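You operate a simulated robot arm through the tools that you are given. There is no shell and no other tool. Be economical: measure what you need, move in short steps, check, and stop when the job is done.

The job below is to be done with a simulated robot arm. You get a single attempt, and the scene is never put back.

JOB
Put the yellow spool from the long table on top of the clear candle glass there and the blue spool on the clear small pane.

It is judged by the outcome, as a careful person would: the job done as asked, and still so three seconds after it is handed in. It fails if anything else is knocked over, pushed out of place, dropped, spilled or broken.

ROBOT AND FRAMES
A 6-joint arm with a two-finger parallel gripper, fixed in place. Base frame: the origin is at the foot of the arm, x ahead of it, y to its left, z up; the work surface is at about z = 0.8. Lengths are in m, angles in degrees, forces in N, time in s.
With the tool pointing down near the work surface it reaches from about 0.24 to 0.64 m from the base axis. Its first joint turns from -66.0 to 66.0 degrees. Payload 2.7 kg.
The tool frame sits at the grasp point between the pads (the TCP): z along the fingers, y along the line on which they close. The tips reach 0.023 m beyond it. Largest opening 0.094 m; finger width 0.038, thickness 0.01; the body of the gripper, 0.054 by 0.096 m, starts 0.039 m behind the TCP.
Orientation is that of the tool frame in the base frame, as [roll, pitch, yaw] about the fixed x, y, z axes, in that order (R = Rz(yaw) Ry(pitch) Rx(roll)). With the fingers straight down and closing along the base's y, the tool's x points along the base's -x, its y along +y and its z along -z.

CONTROLS
- The arm moves only by the tool send_rows. Its arguments are lists of equal length, an entry for each row: "angular": the turn, a rotation vector about the tool's x, y, z in units of 180 degrees (1.0 is 180 degrees), a list of three; "offset": the shift along the tool's x, y, z in units of 200 mm (1.0 is 200 mm), a list of three; "grip": the gripper command, from -1 (shut) to 1 (fully open), values between in proportion. In form: {"angular": [[ax, ay, az], ...], "offset": [[tx, ty, tz], ...], "grip": [grip, ...]}. A call has 1 to 8 rows; each row is the pose to reach, as a shift and turn from the pose commanded when the call began, along the tool's axes at that moment. A call with a number of a shift or a turn outside -1 to 1 is refused whole. Rows are played at 5 a second. More than 0.05 m and 8.6 degrees between two rows, or a gripper value outside its range, and nothing of the call is played. Where a pose cannot be reached the arm comes as near as it can. A force on the tool above 40 N (or 10 N above the force at the start of the call, whichever is more), or a blocked arm, ends the call early, and 0.2 s more pass. Each finger travels about 0.045 m/s and halts on what it meets, pressing with about 32 N; the grip force reading is that of the motor and also rises with nothing between the fingers. The clock runs only during rows and for 0.2 s after the last one: add rows that repeat a pose to give the fingers time. It gives the time, the measured TCP pose, the force on the tool (base axes), the opening and the grip force at its end, in the units of the frame above (readings bear some noise), and new pictures: "show" is both (left out), scene, wrist or none.
- Cameras (640 x 400 px; columns grow to the right, rows downward): "scene" is fixed at [0.0875, -0.441, 1.4133]; the picture's right is [0.65, -0.76, 0.00], its down [-0.36, -0.32, -0.88] and it looks along [0.66, 0.57, -0.48] (base axes); focal length 322 px, centre (320, 200). "wrist" rides on the gripper at [0.086, 0.016, -0.075] in the tool frame; the picture's right is [-0.18, 0.98, 0.00], its down [-0.58, -0.11, -0.81] and it looks along [-0.79, -0.15, 0.59] (tool axes); focal length 243 px, centre (320, 200).
- probe_pixels(camera, pixels): for up to 12 pixels [column, row] of the newest picture of that camera ("zoom" is the newest enlarged one), the place [x, y, z] in the base frame of the surface seen there, good to about 0.002 m. It takes no simulated time.
- enlarge(camera, box): a new picture of the part [left, top, right, bottom] of that camera's present view, enlarged. It takes no simulated time.
- hand_in(): hands the job in; it is judged then, once.

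Work in short steps. Measure before you move; look again where a grasp or a placing could have gone wrong, and mend it. You have 60 turns and 200 pictures in all, those below and enlarged ones among them. Open the gripper and draw the arm clear of the work before you hand the job in, unless the task says otherwise; then end with one line.

The tools are called after ">>>" as name(argument=value, ...) on one line, values as JSON. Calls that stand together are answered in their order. send_rows: Moves the arm, as the interface text tells. Its arguments: {"type":"object","properties":{"angular":{"type":"array"},"offset":{"type":"array"},"grip":{"type":"array"},"show":{"type":"string","enum":["both","scene","wrist","none"]}},"required":["angular","offset","grip"]} The other tools are called the same way: probe_pixels (camera, pixels) gives the place of the surface under pixels of a picture; enlarge (camera, box) takes an enlarged picture of a part of a camera's view; hand_in () hands the job in.

At the start:

```text
t: 0.0
position: [0.4691, 0.1013, 1.1415]
tcp_rot: [179.9, 0.1, -179.8]
contact_force: [-0.4, 0.0, -0.7]
opening: 0.094
finger_force: 0.0
```

scene: 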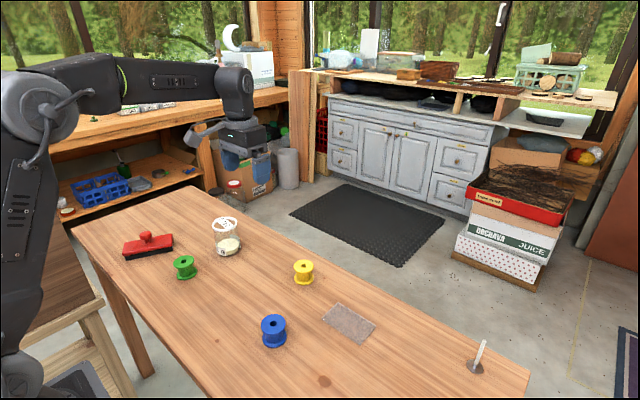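
wrist: 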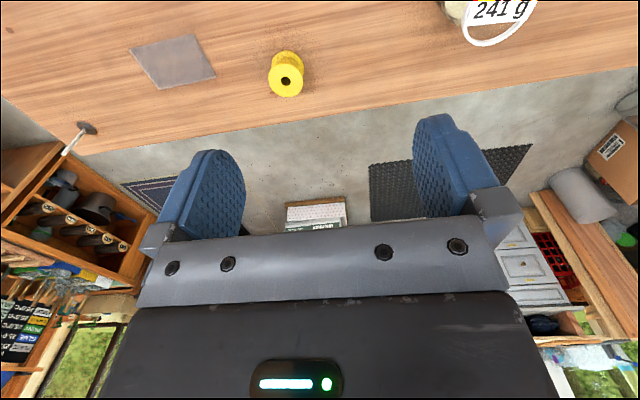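

The scene shows the yellow spool at about (303,271), the blue one at (273,330), the candle glass at (227,237) and the pane at (349,322). I'll enlarge these to see them in detail.

>>> enlarge(camera="scene", box=[160, 200, 400, 350])

>>> probe_pixels(camera="scene", pixels=[[303, 264], [303, 283], [273, 320], [273, 346], [227, 222], [227, 240], [349, 322], [335, 303], [376, 323], [323, 321], [360, 345], [300, 320]])

```text
2.67 times, centred on (280, 275) of scene
```

zoom: 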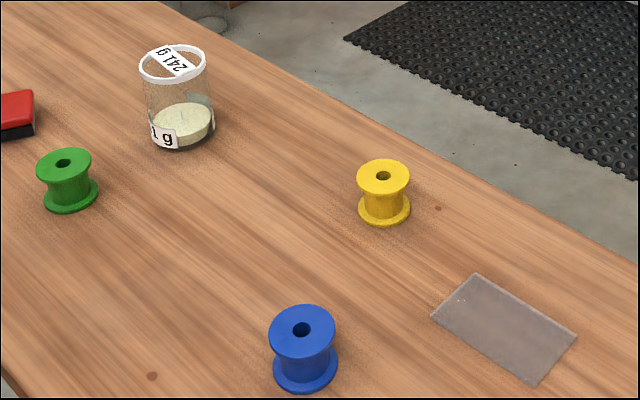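

```text
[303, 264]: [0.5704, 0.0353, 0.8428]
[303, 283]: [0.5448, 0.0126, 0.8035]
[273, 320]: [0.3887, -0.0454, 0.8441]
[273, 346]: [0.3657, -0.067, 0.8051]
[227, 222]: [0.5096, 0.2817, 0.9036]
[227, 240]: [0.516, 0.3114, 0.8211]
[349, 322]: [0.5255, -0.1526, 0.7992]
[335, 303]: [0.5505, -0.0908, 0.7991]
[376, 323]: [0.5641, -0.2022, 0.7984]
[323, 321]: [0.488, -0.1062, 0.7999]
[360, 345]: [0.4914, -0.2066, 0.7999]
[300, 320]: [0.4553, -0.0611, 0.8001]
```

The candle glass has a white rim with a label across it, so I need its rim size compared with the spool's flange. I'll probe points on the zoom.

>>> probe_pixels(camera="zoom", pixels=[[141, 68], [205, 62], [176, 47], [172, 80], [172, 62], [182, 110], [188, 56], [158, 66], [192, 70], [162, 137], [182, 143], [182, 122]])

>>> probe_pixels(camera="zoom", pixels=[[359, 178], [408, 178], [383, 162], [383, 190], [271, 332], [333, 332], [302, 307], [302, 352], [478, 276], [574, 337], [434, 316], [534, 381]])

>>> enlarge(camera="scene", box=[195, 205, 259, 265])

>>> enlarge(camera="scene", box=[310, 290, 390, 350])

```text
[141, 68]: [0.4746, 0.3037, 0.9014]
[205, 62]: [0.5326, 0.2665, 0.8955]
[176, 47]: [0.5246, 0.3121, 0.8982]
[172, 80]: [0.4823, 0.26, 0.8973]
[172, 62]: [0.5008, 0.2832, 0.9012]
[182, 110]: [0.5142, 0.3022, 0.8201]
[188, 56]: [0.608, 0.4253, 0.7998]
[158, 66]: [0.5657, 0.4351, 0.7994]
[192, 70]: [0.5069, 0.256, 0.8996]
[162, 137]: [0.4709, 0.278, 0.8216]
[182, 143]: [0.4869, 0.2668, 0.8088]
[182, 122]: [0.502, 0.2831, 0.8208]
```

```text
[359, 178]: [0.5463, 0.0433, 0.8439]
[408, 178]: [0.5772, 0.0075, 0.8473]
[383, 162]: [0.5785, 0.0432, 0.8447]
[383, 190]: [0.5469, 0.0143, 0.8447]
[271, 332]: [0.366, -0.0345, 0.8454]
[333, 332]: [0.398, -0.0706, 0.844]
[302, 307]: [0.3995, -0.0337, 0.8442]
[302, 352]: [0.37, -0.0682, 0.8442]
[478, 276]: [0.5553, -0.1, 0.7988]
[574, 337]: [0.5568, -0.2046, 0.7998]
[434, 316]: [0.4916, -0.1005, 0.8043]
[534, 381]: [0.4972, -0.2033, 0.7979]
```

```text
6.67 times, centred on (227, 235) of scene
```

zoom: 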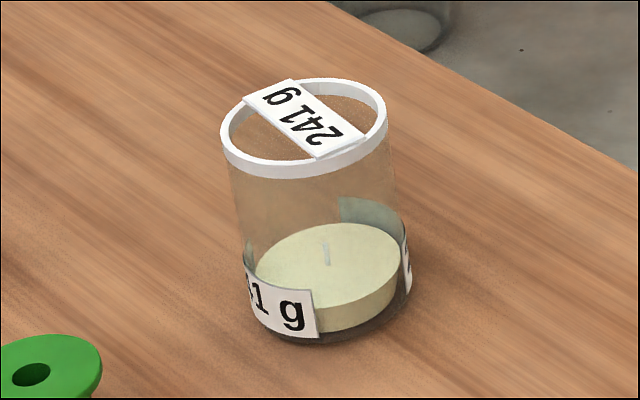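

```text
6.67 times, centred on (350, 320) of scene
```

zoom: 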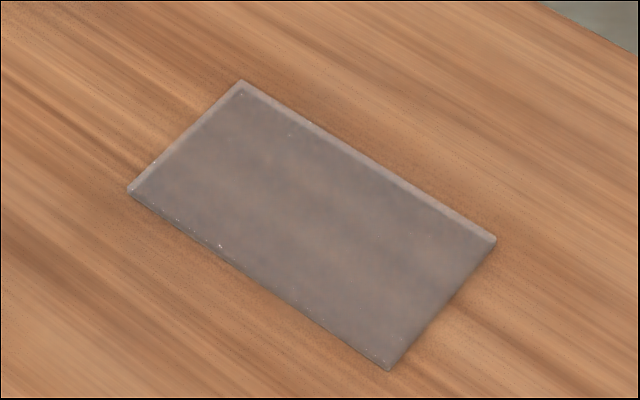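

The yellow spool is centred near (0.562, 0.027) with its top at 0.845 and a flange of about 47 mm. The glass rim is centred near (0.504, 0.285) at z≈0.90. The blue spool is at (0.383, -0.052) and the pane centre at (0.525, -0.152). I'll move above the yellow spool.

>>> send_rows(angular=[[0, 0, 0], [0, 0, 0], [0, 0, 0], [0, 0, 0], [0, 0, 0], [0, 0, 0]], offset=[[-0.093, -0.074, 0.18], [-0.186, -0.148, 0.36], [-0.279, -0.222, 0.54], [-0.372, -0.296, 0.72], [-0.465, -0.37, 0.9], [-0.465, -0.37, 0.9]], grip=[1, 1, 1, 1, 1, 1])

```text
t: 1.4
position: [0.5622, 0.0259, 0.9597]
tcp_rot: [180.0, 0.2, -179.9]
contact_force: [0.2, -0.2, -0.8]
opening: 0.094
finger_force: 0.1
```

scene: 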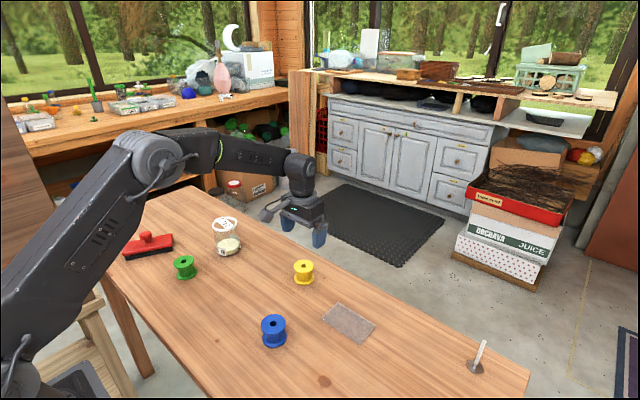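
wrist: 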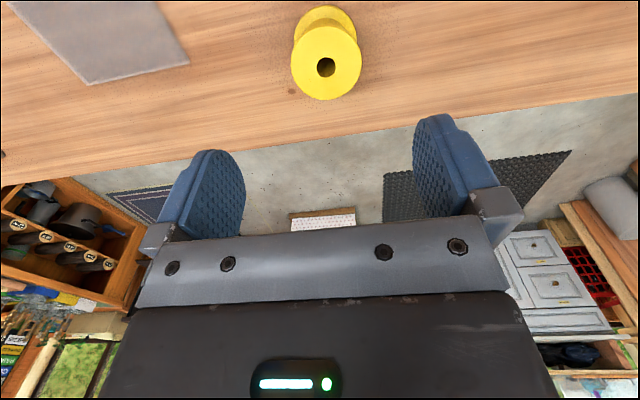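

The wrist view shows the yellow spool's top flange around (326,62). I'll check its centre there before going down.

>>> probe_pixels(camera="wrist", pixels=[[293, 62], [359, 60], [327, 97], [327, 28], [300, 18], [350, 18], [327, 9]])

```text
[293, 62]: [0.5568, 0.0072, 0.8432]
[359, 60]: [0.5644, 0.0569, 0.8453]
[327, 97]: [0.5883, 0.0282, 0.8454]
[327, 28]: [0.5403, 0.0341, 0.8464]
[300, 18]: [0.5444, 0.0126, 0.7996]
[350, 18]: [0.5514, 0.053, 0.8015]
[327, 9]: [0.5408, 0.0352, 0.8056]
```

Wrist probing puts the centre near (0.563, 0.030). I'll shift 4 mm, go down to TCP z≈0.827 with the fingers open, and then close.

>>> send_rows(angular=[[0, 0, 0], [0, 0, 0], [0, 0, 0], [0, 0, 0]], offset=[[-0.004, 0.022, 0.2], [-0.004, 0.022, 0.4], [-0.004, 0.022, 0.58], [-0.004, 0.022, 0.663]], grip=[1, 1, 1, 1])

>>> send_rows(angular=[[0, 0, 0], [0, 0, 0], [0, 0, 0], [0, 0, 0], [0, 0, 0], [0, 0, 0]], offset=[[0, 0, 0], [0, 0, 0], [0, 0, 0], [0, 0, 0], [0, 0, 0], [0, 0, 0]], grip=[0.5, 0.2, 0, -0.1, -0.2, -0.2])

```text
t: 2.4
position: [0.5646, 0.031, 0.8279]
tcp_rot: [179.9, 0.1, -179.9]
contact_force: [0.6, -0.4, -0.2]
opening: 0.094
finger_force: 0.0
```

scene: 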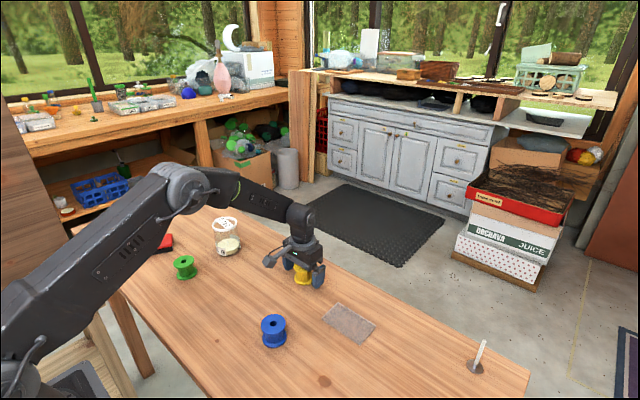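
wrist: 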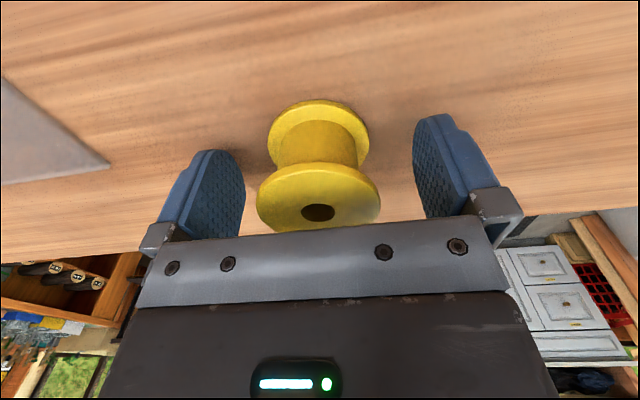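

```text
t: 3.8
position: [0.5643, 0.0308, 0.8287]
tcp_rot: [180.0, 0.1, -179.9]
contact_force: [0.2, -0.5, 0.5]
opening: 0.0508
finger_force: 31.5
```

scene: 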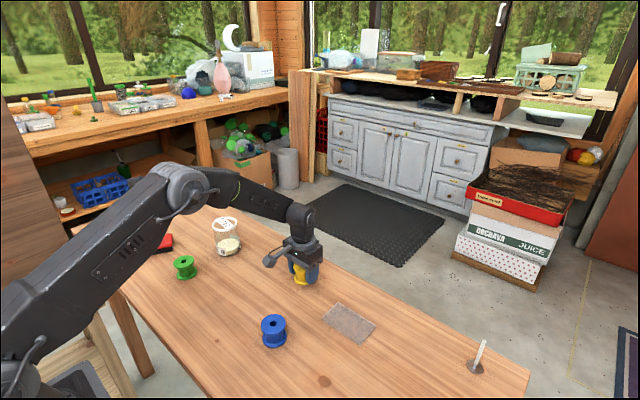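
wrist: 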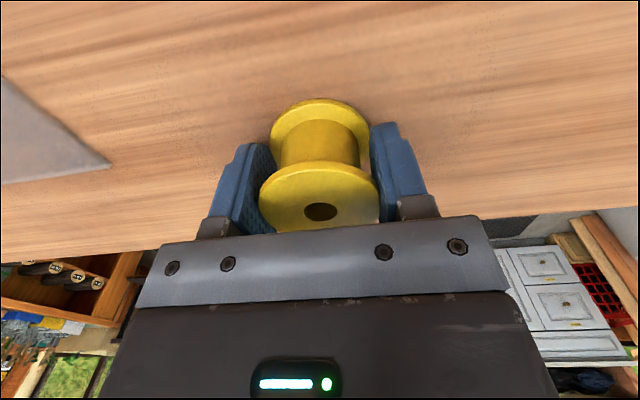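

The spool is gripped with an opening of 0.0508, which matches the flange. I'll lift it to z≈0.99 and look.

>>> send_rows(angular=[[0, 0, 0], [0, 0, 0], [0, 0, 0], [0, 0, 0], [0, 0, 0]], offset=[[0, 0, -0.1], [0, 0, -0.3], [0, 0, -0.5], [0, 0, -0.7], [0, 0, -0.8]], grip=[-0.2, -0.2, -0.2, -0.2, -0.2], show="wrist")

```text
t: 5.0
position: [0.5654, 0.0323, 0.9896]
tcp_rot: [179.9, 0.0, -179.9]
contact_force: [0.8, 0.2, -1.7]
opening: 0.0505
finger_force: 31.8
```

wrist: 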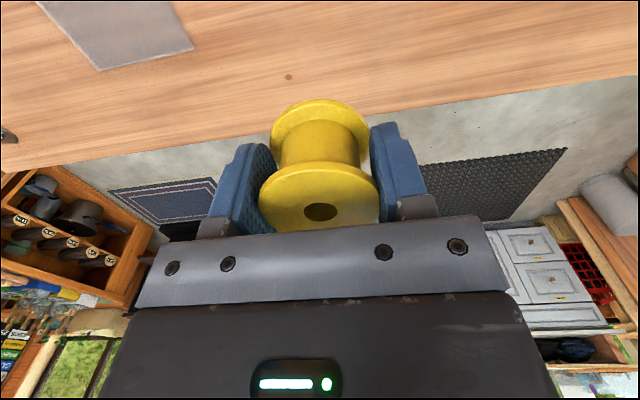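

The spool is held upright. I'll move toward the glass, stopping short at about y≈0.2 to measure the glass again with the wrist camera.

>>> send_rows(angular=[[0, 0, 0], [0, 0, 0], [0, 0, 0], [0, 0, 0], [0, 0, 0]], offset=[[0.12, 0.2, 0], [0.24, 0.4, 0], [0.36, 0.6, 0], [0.5, 0.8, 0], [0.5, 0.8, 0]], grip=[-0.2, -0.2, -0.2, -0.2, -0.2])

```text
t: 6.2
position: [0.4639, 0.192, 0.9905]
tcp_rot: [179.9, 0.1, -179.9]
contact_force: [-0.1, 0.6, -0.4]
opening: 0.0505
finger_force: 31.9
```

scene: 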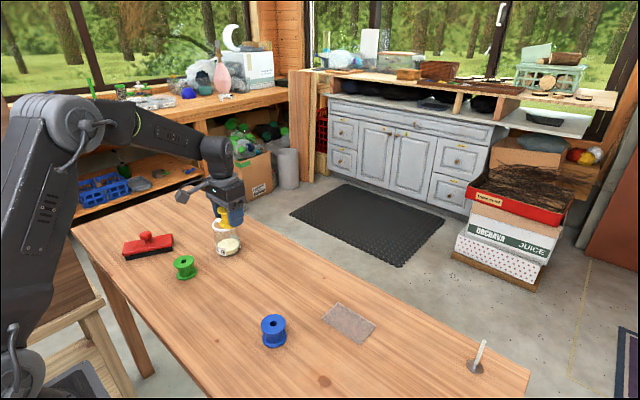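
wrist: 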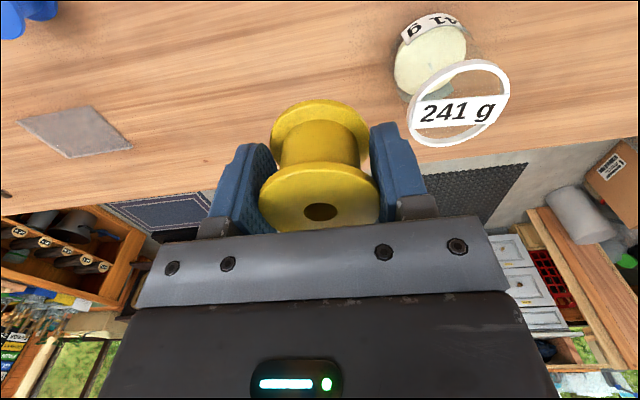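

The glass ring now shows clearly in the wrist view around (459,103). I'll probe its rim and label.

>>> enlarge(camera="wrist", box=[380, 10, 540, 160])

>>> probe_pixels(camera="wrist", pixels=[[411, 118], [506, 89], [440, 143], [475, 63], [458, 110], [459, 145], [459, 64], [417, 112], [502, 105]])

```text
2.67 times, centred on (460, 85) of wrist
```

zoom: 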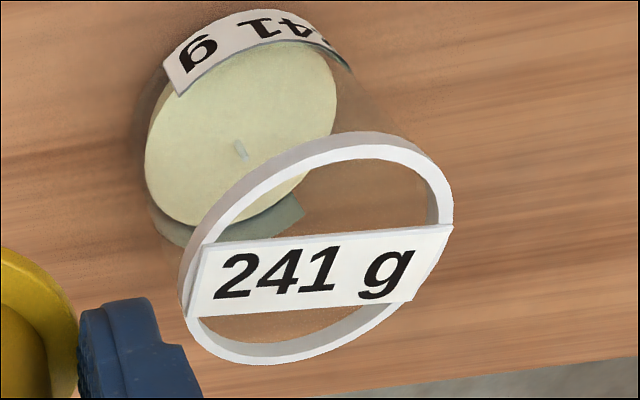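

```text
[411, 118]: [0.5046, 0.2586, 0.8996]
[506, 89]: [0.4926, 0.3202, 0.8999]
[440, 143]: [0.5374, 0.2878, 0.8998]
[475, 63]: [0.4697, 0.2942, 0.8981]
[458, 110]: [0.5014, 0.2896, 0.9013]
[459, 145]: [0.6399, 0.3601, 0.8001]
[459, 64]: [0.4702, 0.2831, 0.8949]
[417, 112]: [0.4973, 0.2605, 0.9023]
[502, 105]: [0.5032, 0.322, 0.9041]
```

The ring centre is about (0.5035, 0.288) and its top, with the label, is at about 0.902. I'll move over it at the same height and check the alignment.

>>> send_rows(angular=[[0, 0, 0], [0, 0, 0], [0, 0, 0], [0, 0, 0]], offset=[[-0.07, 0.16, 0], [-0.14, 0.32, 0], [-0.205, 0.482, 0], [-0.205, 0.482, 0.15]], grip=[-0.2, -0.2, -0.2, -0.2])

>>> enlarge(camera="scene", box=[180, 180, 276, 270])

```text
t: 7.2
position: [0.5041, 0.2892, 0.9609]
tcp_rot: [179.9, 0.2, -180.0]
contact_force: [0.1, 0.6, -0.7]
opening: 0.0504
finger_force: 31.9
```

scene: 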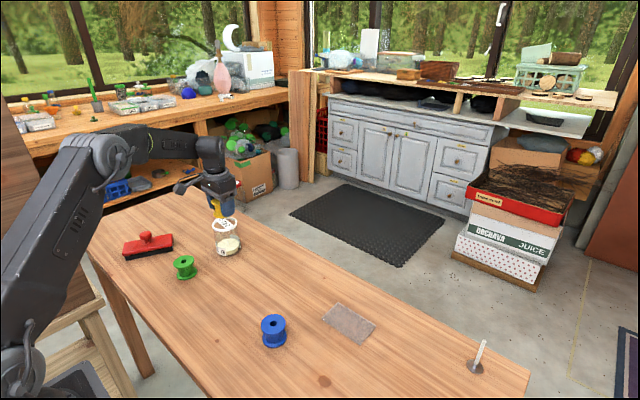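
wrist: 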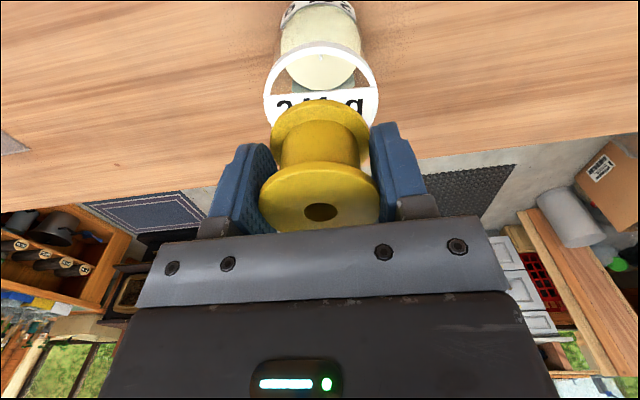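

```text
4.44 times, centred on (228, 225) of scene
```

zoom: 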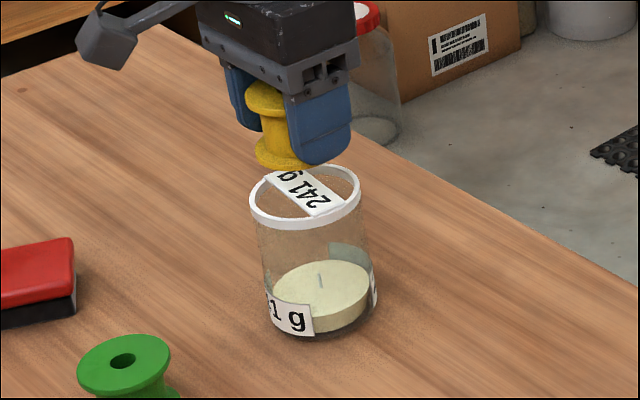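

It looks centred. I'll descend to about 4 mm above the top.

>>> send_rows(angular=[[0, 0, 0], [0, 0, 0], [0, 0, 0]], offset=[[0, 0, 0.07], [0, 0, 0.13], [0, 0, 0.13]], grip=[-0.2, -0.2, -0.2])

>>> enlarge(camera="scene", box=[180, 180, 276, 270])

```text
t: 8.0
position: [0.5027, 0.2883, 0.9337]
tcp_rot: [179.9, 0.1, -180.0]
contact_force: [-0.4, 0.2, -0.4]
opening: 0.0505
finger_force: 32.1
```

scene: 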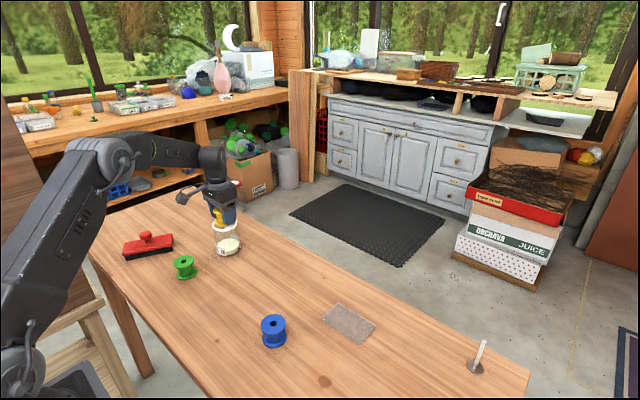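
wrist: 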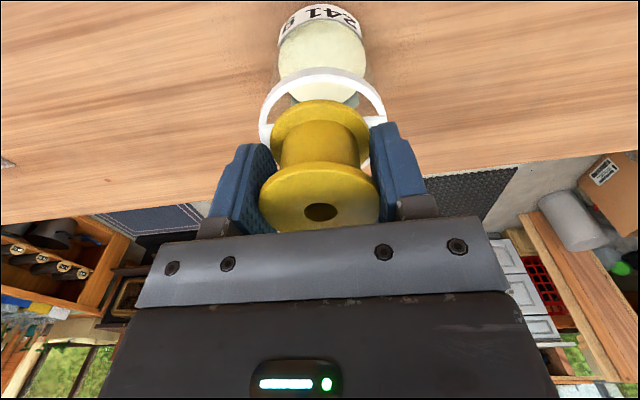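

```text
4.44 times, centred on (228, 225) of scene
```

zoom: 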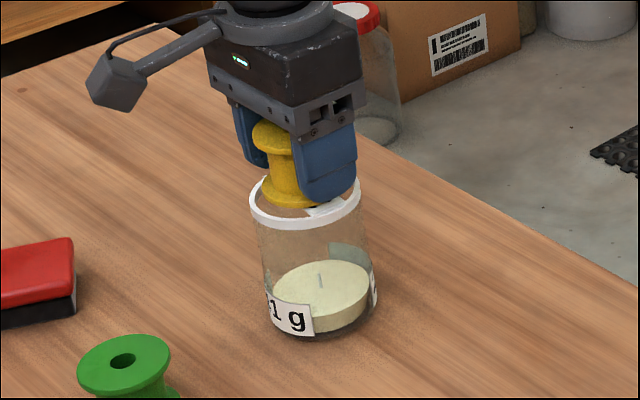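

The spool hovers about 4 mm above. I'll check the flange's front edge against the ring's front edge for centring.

>>> probe_pixels(camera="zoom", pixels=[[264, 192], [275, 201], [290, 205], [256, 214], [290, 226], [320, 224], [354, 204]])

>>> probe_pixels(camera="wrist", pixels=[[320, 103], [276, 122], [365, 125], [320, 70], [264, 110], [380, 105]])

```text
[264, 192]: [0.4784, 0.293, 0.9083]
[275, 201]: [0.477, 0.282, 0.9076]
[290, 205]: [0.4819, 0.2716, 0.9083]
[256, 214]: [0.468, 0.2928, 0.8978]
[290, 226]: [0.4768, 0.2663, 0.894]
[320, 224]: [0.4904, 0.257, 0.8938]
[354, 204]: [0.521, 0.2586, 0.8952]
```

```text
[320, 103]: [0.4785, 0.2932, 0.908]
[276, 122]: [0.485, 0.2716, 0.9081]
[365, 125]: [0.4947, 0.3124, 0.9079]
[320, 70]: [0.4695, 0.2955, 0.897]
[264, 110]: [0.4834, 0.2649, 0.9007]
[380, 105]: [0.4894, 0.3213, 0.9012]
```

Both centres agree to within about 1 mm. I'll lower it in small steps and feel for contact.

>>> send_rows(angular=[[0, 0, 0], [0, 0, 0], [0, 0, 0]], offset=[[0, 0, 0.008], [0, 0, 0.015], [0, 0, 0.015]], grip=[-0.2, -0.2, -0.2], show="none")

>>> send_rows(angular=[[0, 0, 0], [0, 0, 0]], offset=[[0, 0, 0.005], [0, 0, 0.005]], grip=[-0.2, -0.2], show="none")

```text
t: 8.8
position: [0.5027, 0.2881, 0.9295]
tcp_rot: [179.8, 0.0, -179.9]
contact_force: [0.8, -0.2, -0.7]
opening: 0.0506
finger_force: 32.3
```

```text
t: 9.4
position: [0.5028, 0.288, 0.9291]
tcp_rot: [179.9, 0.1, -179.9]
contact_force: [-0.3, 0.1, -0.6]
opening: 0.0505
finger_force: 31.9
```

No contact yet. I'll look at the remaining gap and then step down further.

>>> send_rows(angular=[[0, 0, 0], [0, 0, 0]], offset=[[0, 0, 0.005], [0, 0, 0.005]], grip=[-0.2, -0.2], show="wrist")

>>> enlarge(camera="wrist", box=[240, 40, 400, 140])

```text
t: 10.0
position: [0.5046, 0.2907, 0.9279]
tcp_rot: [179.9, 0.2, -179.9]
contact_force: [-1.4, -1.1, 4.2]
opening: 0.0509
finger_force: 31.8
```

wrist: 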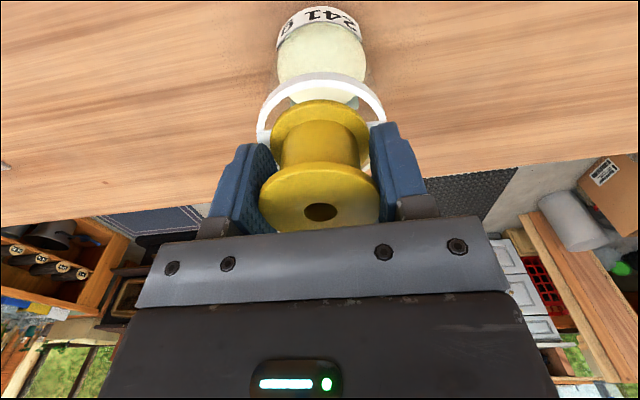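

```text
4.00 times, centred on (320, 90) of wrist
```

zoom: 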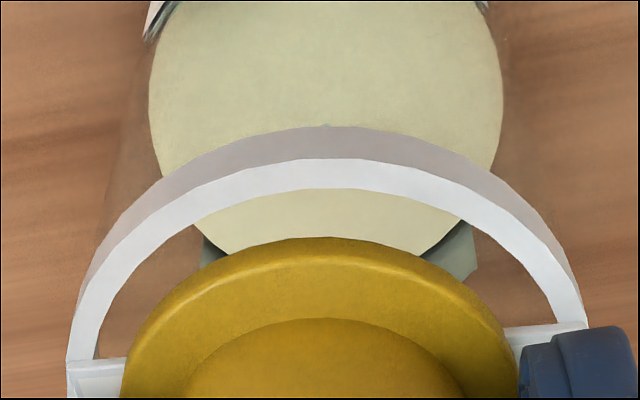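

A contact force of 4 N appeared at the expected height, so the spool is supported. I'll open gently.

>>> send_rows(angular=[[0, 0, 0], [0, 0, 0], [0, 0, 0], [0, 0, 0]], offset=[[0, 0, 0], [0, 0, 0], [0, 0, 0], [0, 0, 0]], grip=[0.1, 0.15, 0.25, 0.4])

>>> enlarge(camera="scene", box=[180, 180, 276, 270])

```text
t: 11.0
position: [0.5042, 0.2876, 0.9286]
tcp_rot: [179.9, 0.2, -179.9]
contact_force: [0.2, 0.0, -0.2]
opening: 0.0655
finger_force: 0.2
```

scene: 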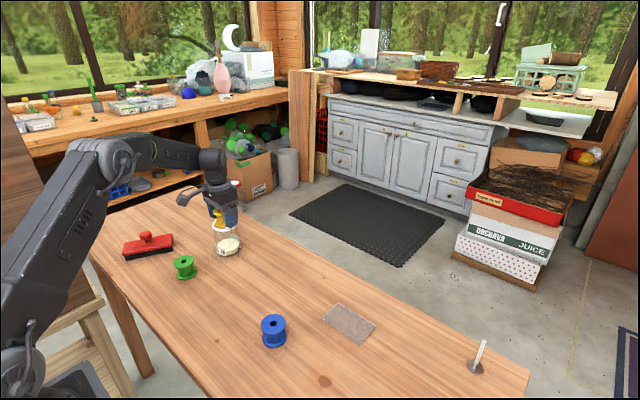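
wrist: 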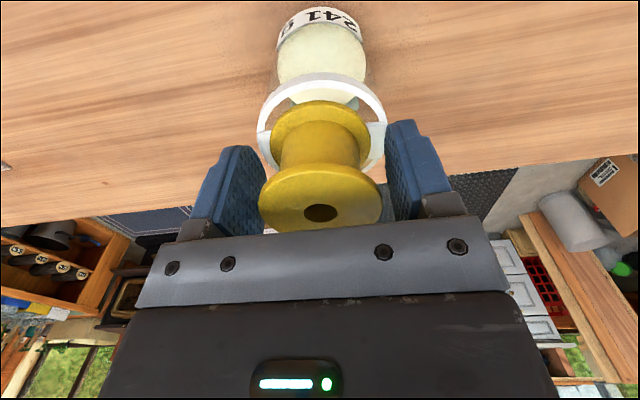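

```text
4.44 times, centred on (228, 225) of scene
```

zoom: 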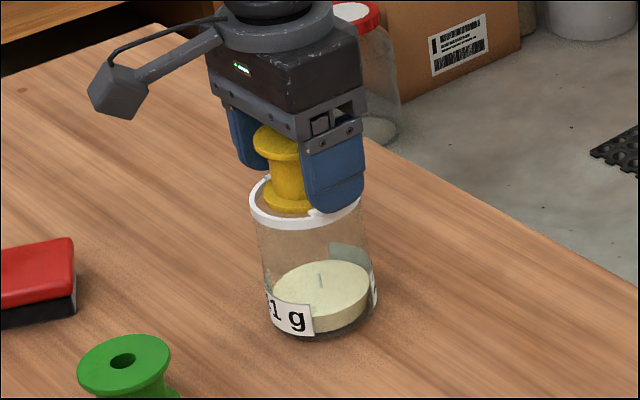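

The spool stays upright on top. I'll open a little more and lift straight up.

>>> send_rows(angular=[[0, 0, 0], [0, 0, 0], [0, 0, 0], [0, 0, 0], [0, 0, 0]], offset=[[0, 0, 0], [0, 0, -0.05], [0, 0, -0.2], [0, 0, -0.4], [0, 0, -0.6]], grip=[0.65, 0.7, 0.7, 0.8, 1])

>>> enlarge(camera="scene", box=[180, 180, 276, 270])

```text
t: 12.2
position: [0.5049, 0.2904, 1.0466]
tcp_rot: [179.9, -0.2, -179.8]
contact_force: [0.3, -0.3, 0.1]
opening: 0.094
finger_force: 0.1
```

scene: 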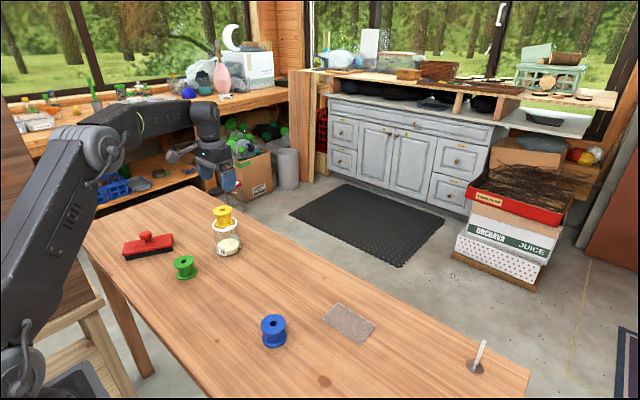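
wrist: 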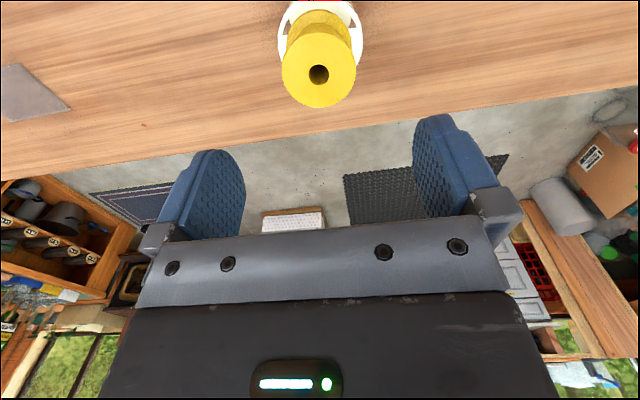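

```text
4.44 times, centred on (228, 225) of scene
```

zoom: 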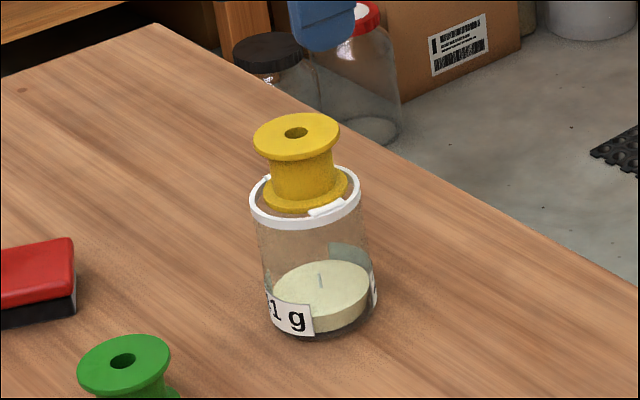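

The yellow spool stands on the glass. Next I'll go over to the blue spool in two stretches at safe height.

>>> send_rows(angular=[[0, 0, 0], [0, 0, 0], [0, 0, 0], [0, 0, 0], [0, 0, 0]], offset=[[0.06, -0.19, 0], [0.12, -0.38, 0], [0.18, -0.57, 0], [0.24, -0.76, 0], [0.3, -0.95, 0]], grip=[1, 1, 1, 1, 1], show="none")

>>> send_rows(angular=[[0, 0, 0], [0, 0, 0], [0, 0, 0], [0, 0, 0], [0, 0, 0], [0, 0, 0]], offset=[[0.077, -0.18, 0], [0.154, -0.36, 0], [0.231, -0.54, 0], [0.308, -0.755, 0], [0.308, -0.755, 0.2], [0.308, -0.755, 0.42]], grip=[1, 1, 1, 1, 1, 1])

```text
t: 13.4
position: [0.4456, 0.0979, 1.0482]
tcp_rot: [179.9, 0.2, -179.9]
contact_force: [-0.4, 0.5, 0.0]
opening: 0.094
finger_force: 0.1
```

```text
t: 14.8
position: [0.3837, -0.0536, 0.9636]
tcp_rot: [179.8, 0.0, -179.9]
contact_force: [0.2, -0.4, -1.4]
opening: 0.094
finger_force: 0.0
```

scene: 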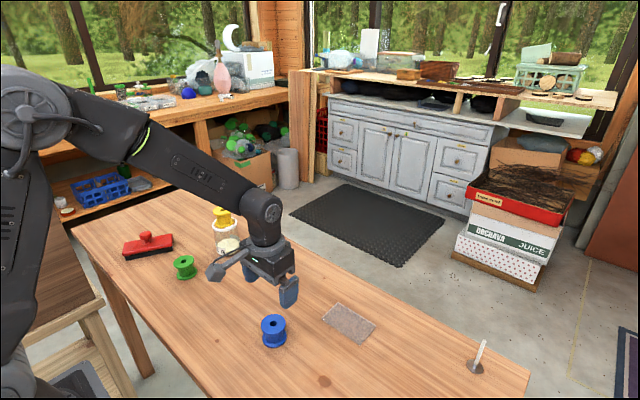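
wrist: 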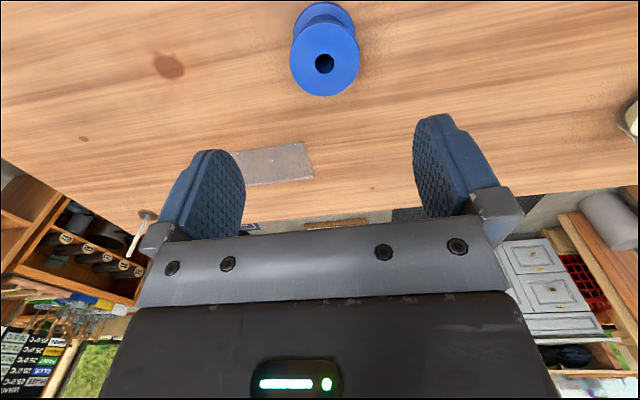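

The blue spool appears at (324,60) in the wrist view. I'll probe its centre.

>>> probe_pixels(camera="wrist", pixels=[[292, 60], [357, 58], [325, 94], [325, 26]])

```text
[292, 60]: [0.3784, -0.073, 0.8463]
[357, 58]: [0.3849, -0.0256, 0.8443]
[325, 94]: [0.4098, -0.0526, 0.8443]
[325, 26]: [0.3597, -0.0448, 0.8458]
```

The centre is about (0.384, -0.050). I'll shift 3 mm, descend and grasp.

>>> send_rows(angular=[[0, 0, 0], [0, 0, 0], [0, 0, 0], [0, 0, 0]], offset=[[0, 0.016, 0.2], [0, 0.016, 0.4], [0, 0.016, 0.58], [0, 0.016, 0.675]], grip=[1, 1, 1, 1], show="wrist")

>>> send_rows(angular=[[0, 0, 0], [0, 0, 0], [0, 0, 0], [0, 0, 0], [0, 0, 0], [0, 0, 0]], offset=[[0, 0, 0], [0, 0, 0], [0, 0, 0], [0, 0, 0], [0, 0, 0], [0, 0, 0]], grip=[0.5, 0.2, 0, -0.1, -0.2, -0.2], show="wrist")

```text
t: 15.8
position: [0.3829, -0.0492, 0.8274]
tcp_rot: [180.0, 0.1, -179.8]
contact_force: [-0.5, 0.0, 0.0]
opening: 0.094
finger_force: 0.0
```

wrist: 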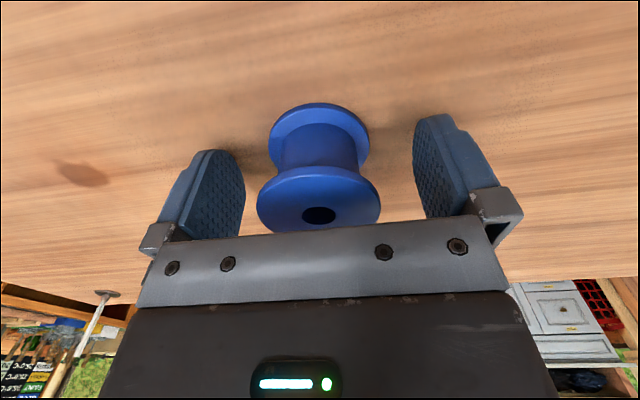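

```text
t: 17.2
position: [0.3831, -0.0503, 0.8286]
tcp_rot: [179.9, 0.2, -179.8]
contact_force: [-0.4, -0.1, 0.0]
opening: 0.0511
finger_force: 32.3
```

wrist: 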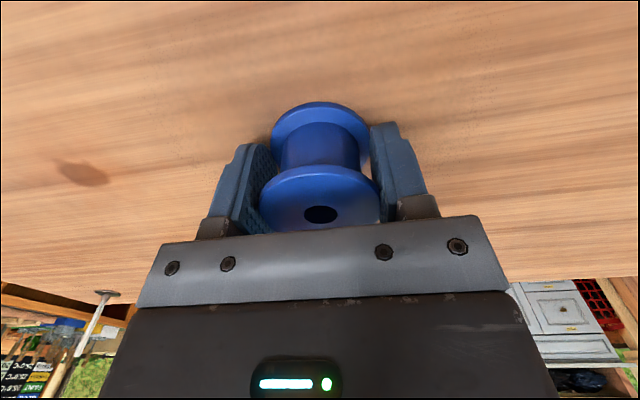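

The blue spool is gripped at 0.0511. I'll lift it and carry it above the pane centre (0.525, -0.152).

>>> send_rows(angular=[[0, 0, 0], [0, 0, 0], [0, 0, 0], [0, 0, 0], [0, 0, 0], [0, 0, 0], [0, 0, 0], [0, 0, 0]], offset=[[0, 0, -0.1], [0, 0, -0.3], [0, 0, -0.45], [-0.178, -0.128, -0.45], [-0.355, -0.255, -0.45], [-0.533, -0.383, -0.45], [-0.705, -0.51, -0.45], [-0.705, -0.51, -0.45]], grip=[-0.2, -0.2, -0.2, -0.2, -0.2, -0.2, -0.2, -0.2])

>>> enlarge(camera="scene", box=[290, 250, 418, 370])

```text
t: 19.0
position: [0.525, -0.1508, 0.9184]
tcp_rot: [179.8, 0.0, -179.9]
contact_force: [0.3, 0.6, -0.9]
opening: 0.051
finger_force: 31.7
```

scene: 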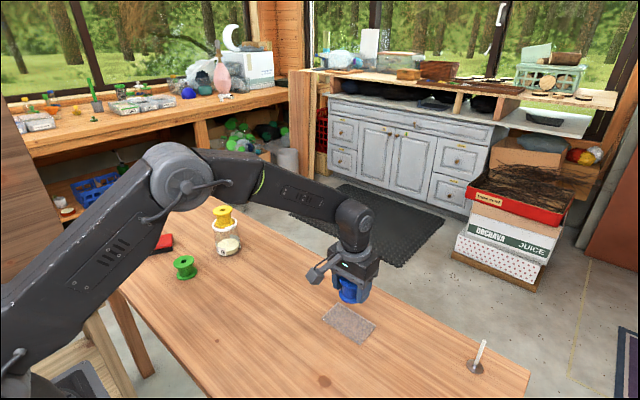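
wrist: 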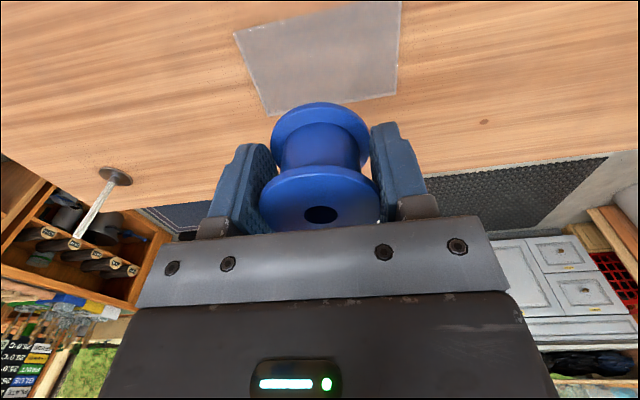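

```text
3.33 times, centred on (354, 310) of scene
```

zoom: 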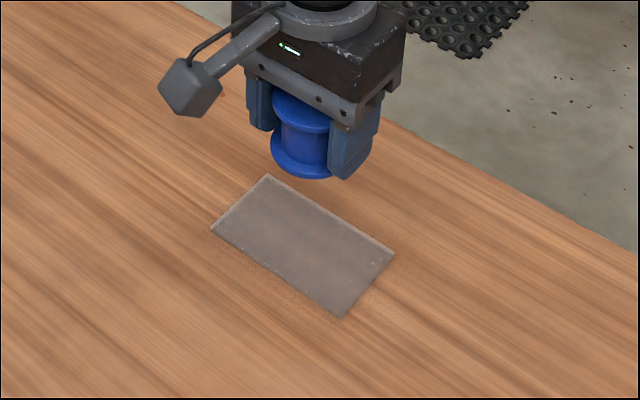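

The pane corners average to (0.525, -0.152), so the spool is aligned. I'll descend to about 5 mm above the pane.

>>> send_rows(angular=[[0, 0, 0], [0, 0, 0], [0, 0, 0], [0, 0, 0]], offset=[[0, 0, 0.15], [0, 0, 0.3], [0, 0, 0.395], [0, 0, 0.395]], grip=[-0.2, -0.2, -0.2, -0.2])

>>> enlarge(camera="scene", box=[290, 250, 418, 370])

```text
t: 20.0
position: [0.5236, -0.1521, 0.8396]
tcp_rot: [179.8, 0.1, -179.9]
contact_force: [0.5, -0.5, -0.9]
opening: 0.0509
finger_force: 32.1
```

scene: 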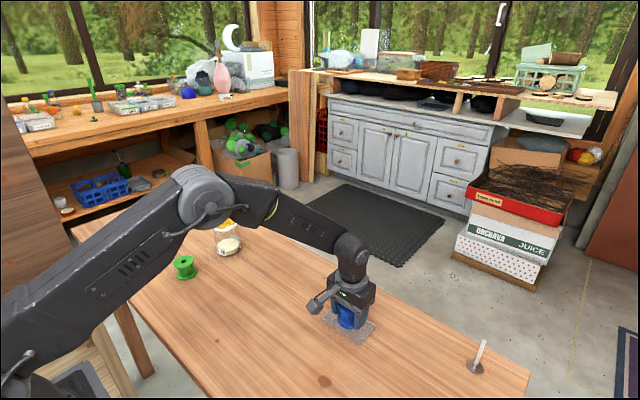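
wrist: 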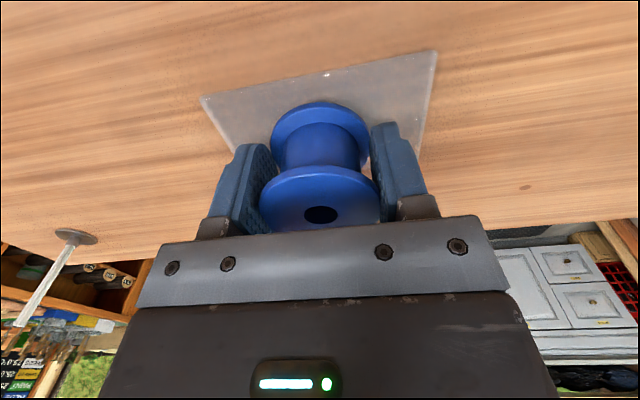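

```text
3.33 times, centred on (354, 310) of scene
```

zoom: 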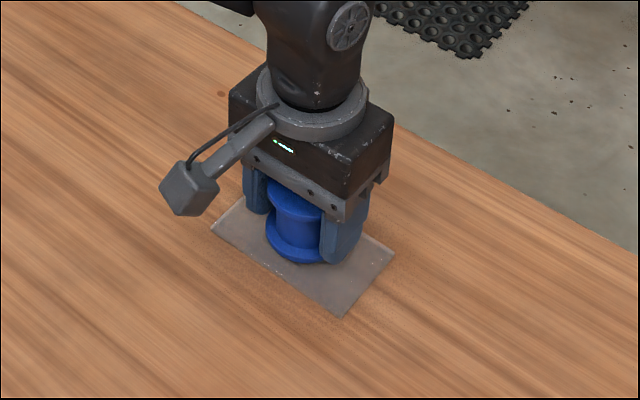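

It is well centred over the pane. I'll lower in small steps until contact.

>>> send_rows(angular=[[0, 0, 0], [0, 0, 0], [0, 0, 0]], offset=[[0, 0, 0.01], [0, 0, 0.02], [0, 0, 0.02]], grip=[-0.2, -0.2, -0.2], show="none")

>>> send_rows(angular=[[0, 0, 0], [0, 0, 0]], offset=[[0, 0, 0.005], [0, 0, 0.005]], grip=[-0.2, -0.2], show="none")

>>> send_rows(angular=[[0, 0, 0], [0, 0, 0]], offset=[[0, 0, 0.005], [0, 0, 0.005]], grip=[-0.2, -0.2], show="none")

```text
t: 20.8
position: [0.5236, -0.1508, 0.834]
tcp_rot: [179.9, 0.2, -179.8]
contact_force: [-0.1, 0.7, -0.6]
opening: 0.0509
finger_force: 31.6
```

```text
t: 21.4
position: [0.5256, -0.1519, 0.8342]
tcp_rot: [180.0, 0.1, -179.9]
contact_force: [-0.7, 0.4, -0.4]
opening: 0.0511
finger_force: 32.3
```

```text
t: 22.0
position: [0.5241, -0.1516, 0.8343]
tcp_rot: [179.9, 0.1, -179.9]
contact_force: [-0.3, 0.1, 0.2]
opening: 0.0511
finger_force: 32.1
```

No clear contact yet, so I'll continue in 1 mm steps.

>>> send_rows(angular=[[0, 0, 0], [0, 0, 0]], offset=[[0, 0, 0.005], [0, 0, 0.005]], grip=[-0.2, -0.2], show="wrist")

```text
t: 22.6
position: [0.5251, -0.1503, 0.8322]
tcp_rot: [179.9, 0.0, -179.9]
contact_force: [-0.2, -0.1, -1.3]
opening: 0.0511
finger_force: 32.0
```

wrist: 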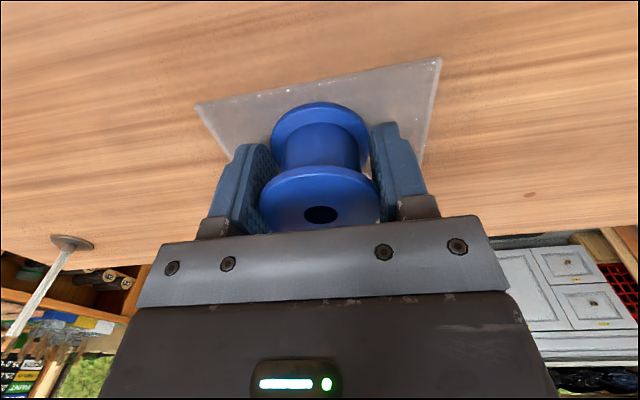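

Still no contact at z≈0.832. Another 1 mm step.

>>> send_rows(angular=[[0, 0, 0], [0, 0, 0]], offset=[[0, 0, 0.005], [0, 0, 0.005]], grip=[-0.2, -0.2], show="none")

```text
t: 23.2
position: [0.5252, -0.1521, 0.8319]
tcp_rot: [179.9, 0.2, -179.9]
contact_force: [-2.2, 1.2, 8.8]
opening: 0.0509
finger_force: 32.1
```

Contact at 8.8 N, so the spool is on the pane. I'll release gently and then rise.

>>> send_rows(angular=[[0, 0, 0], [0, 0, 0], [0, 0, 0], [0, 0, 0], [0, 0, 0]], offset=[[0, 0, 0], [0, 0, 0], [0, 0, 0], [0, 0, 0], [0, 0, 0]], grip=[0.1, 0.2, 0.4, 0.6, 0.8], show="wrist")

>>> send_rows(angular=[[0, 0, 0], [0, 0, 0], [0, 0, 0], [0, 0, 0], [0, 0, 0], [0, 0, 0]], offset=[[0, 0, -0.05], [0, 0, -0.2], [0, 0, -0.4], [0, 0, -0.6], [0.2, 0, -0.75], [0.4, 0, -0.9]], grip=[0.8, 0.8, 0.8, 1, 1, 1])

>>> enlarge(camera="scene", box=[180, 190, 420, 370])

```text
t: 24.4
position: [0.5244, -0.1504, 0.8296]
tcp_rot: [179.9, 0.1, -179.9]
contact_force: [0.1, 0.5, -0.3]
opening: 0.0844
finger_force: 0.0
```

wrist: 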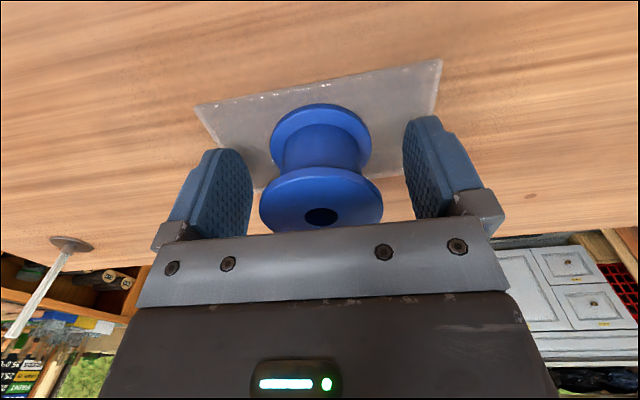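

```text
t: 25.8
position: [0.4446, -0.1512, 1.012]
tcp_rot: [179.8, 0.1, -179.9]
contact_force: [0.5, -0.7, -0.5]
opening: 0.0937
finger_force: 0.2
```

scene: 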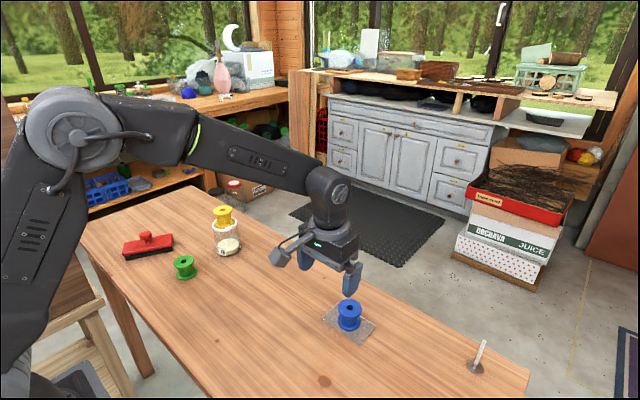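
wrist: 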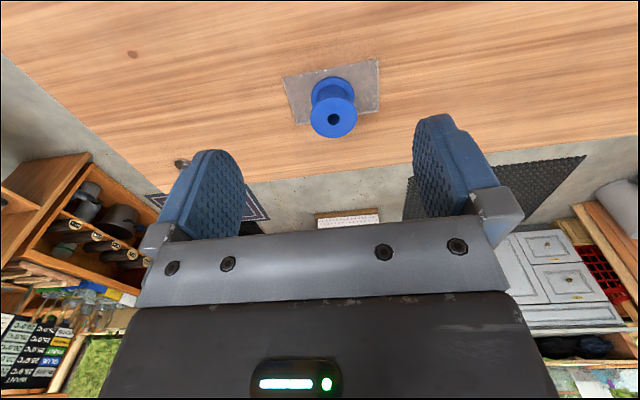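

```text
2.22 times, centred on (300, 280) of scene
```

zoom: 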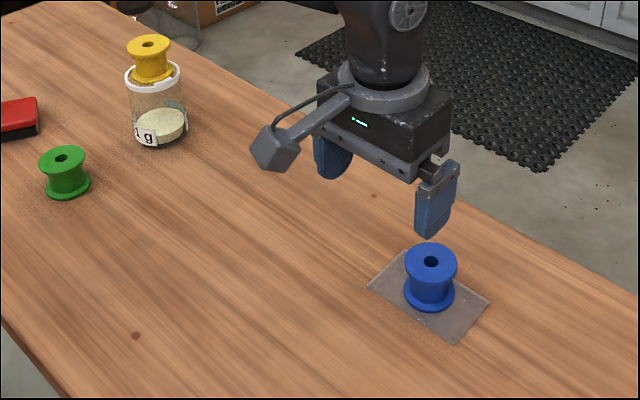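

Both spools stand where asked, the gripper is open and the arm is clear, so I'm handing in.

>>> hand_in()

```text
The job is handed in.
```

The yellow spool is standing on top of the clear candle glass and the blue spool is standing on the clear small pane; nothing else was disturbed, and the job is handed in.
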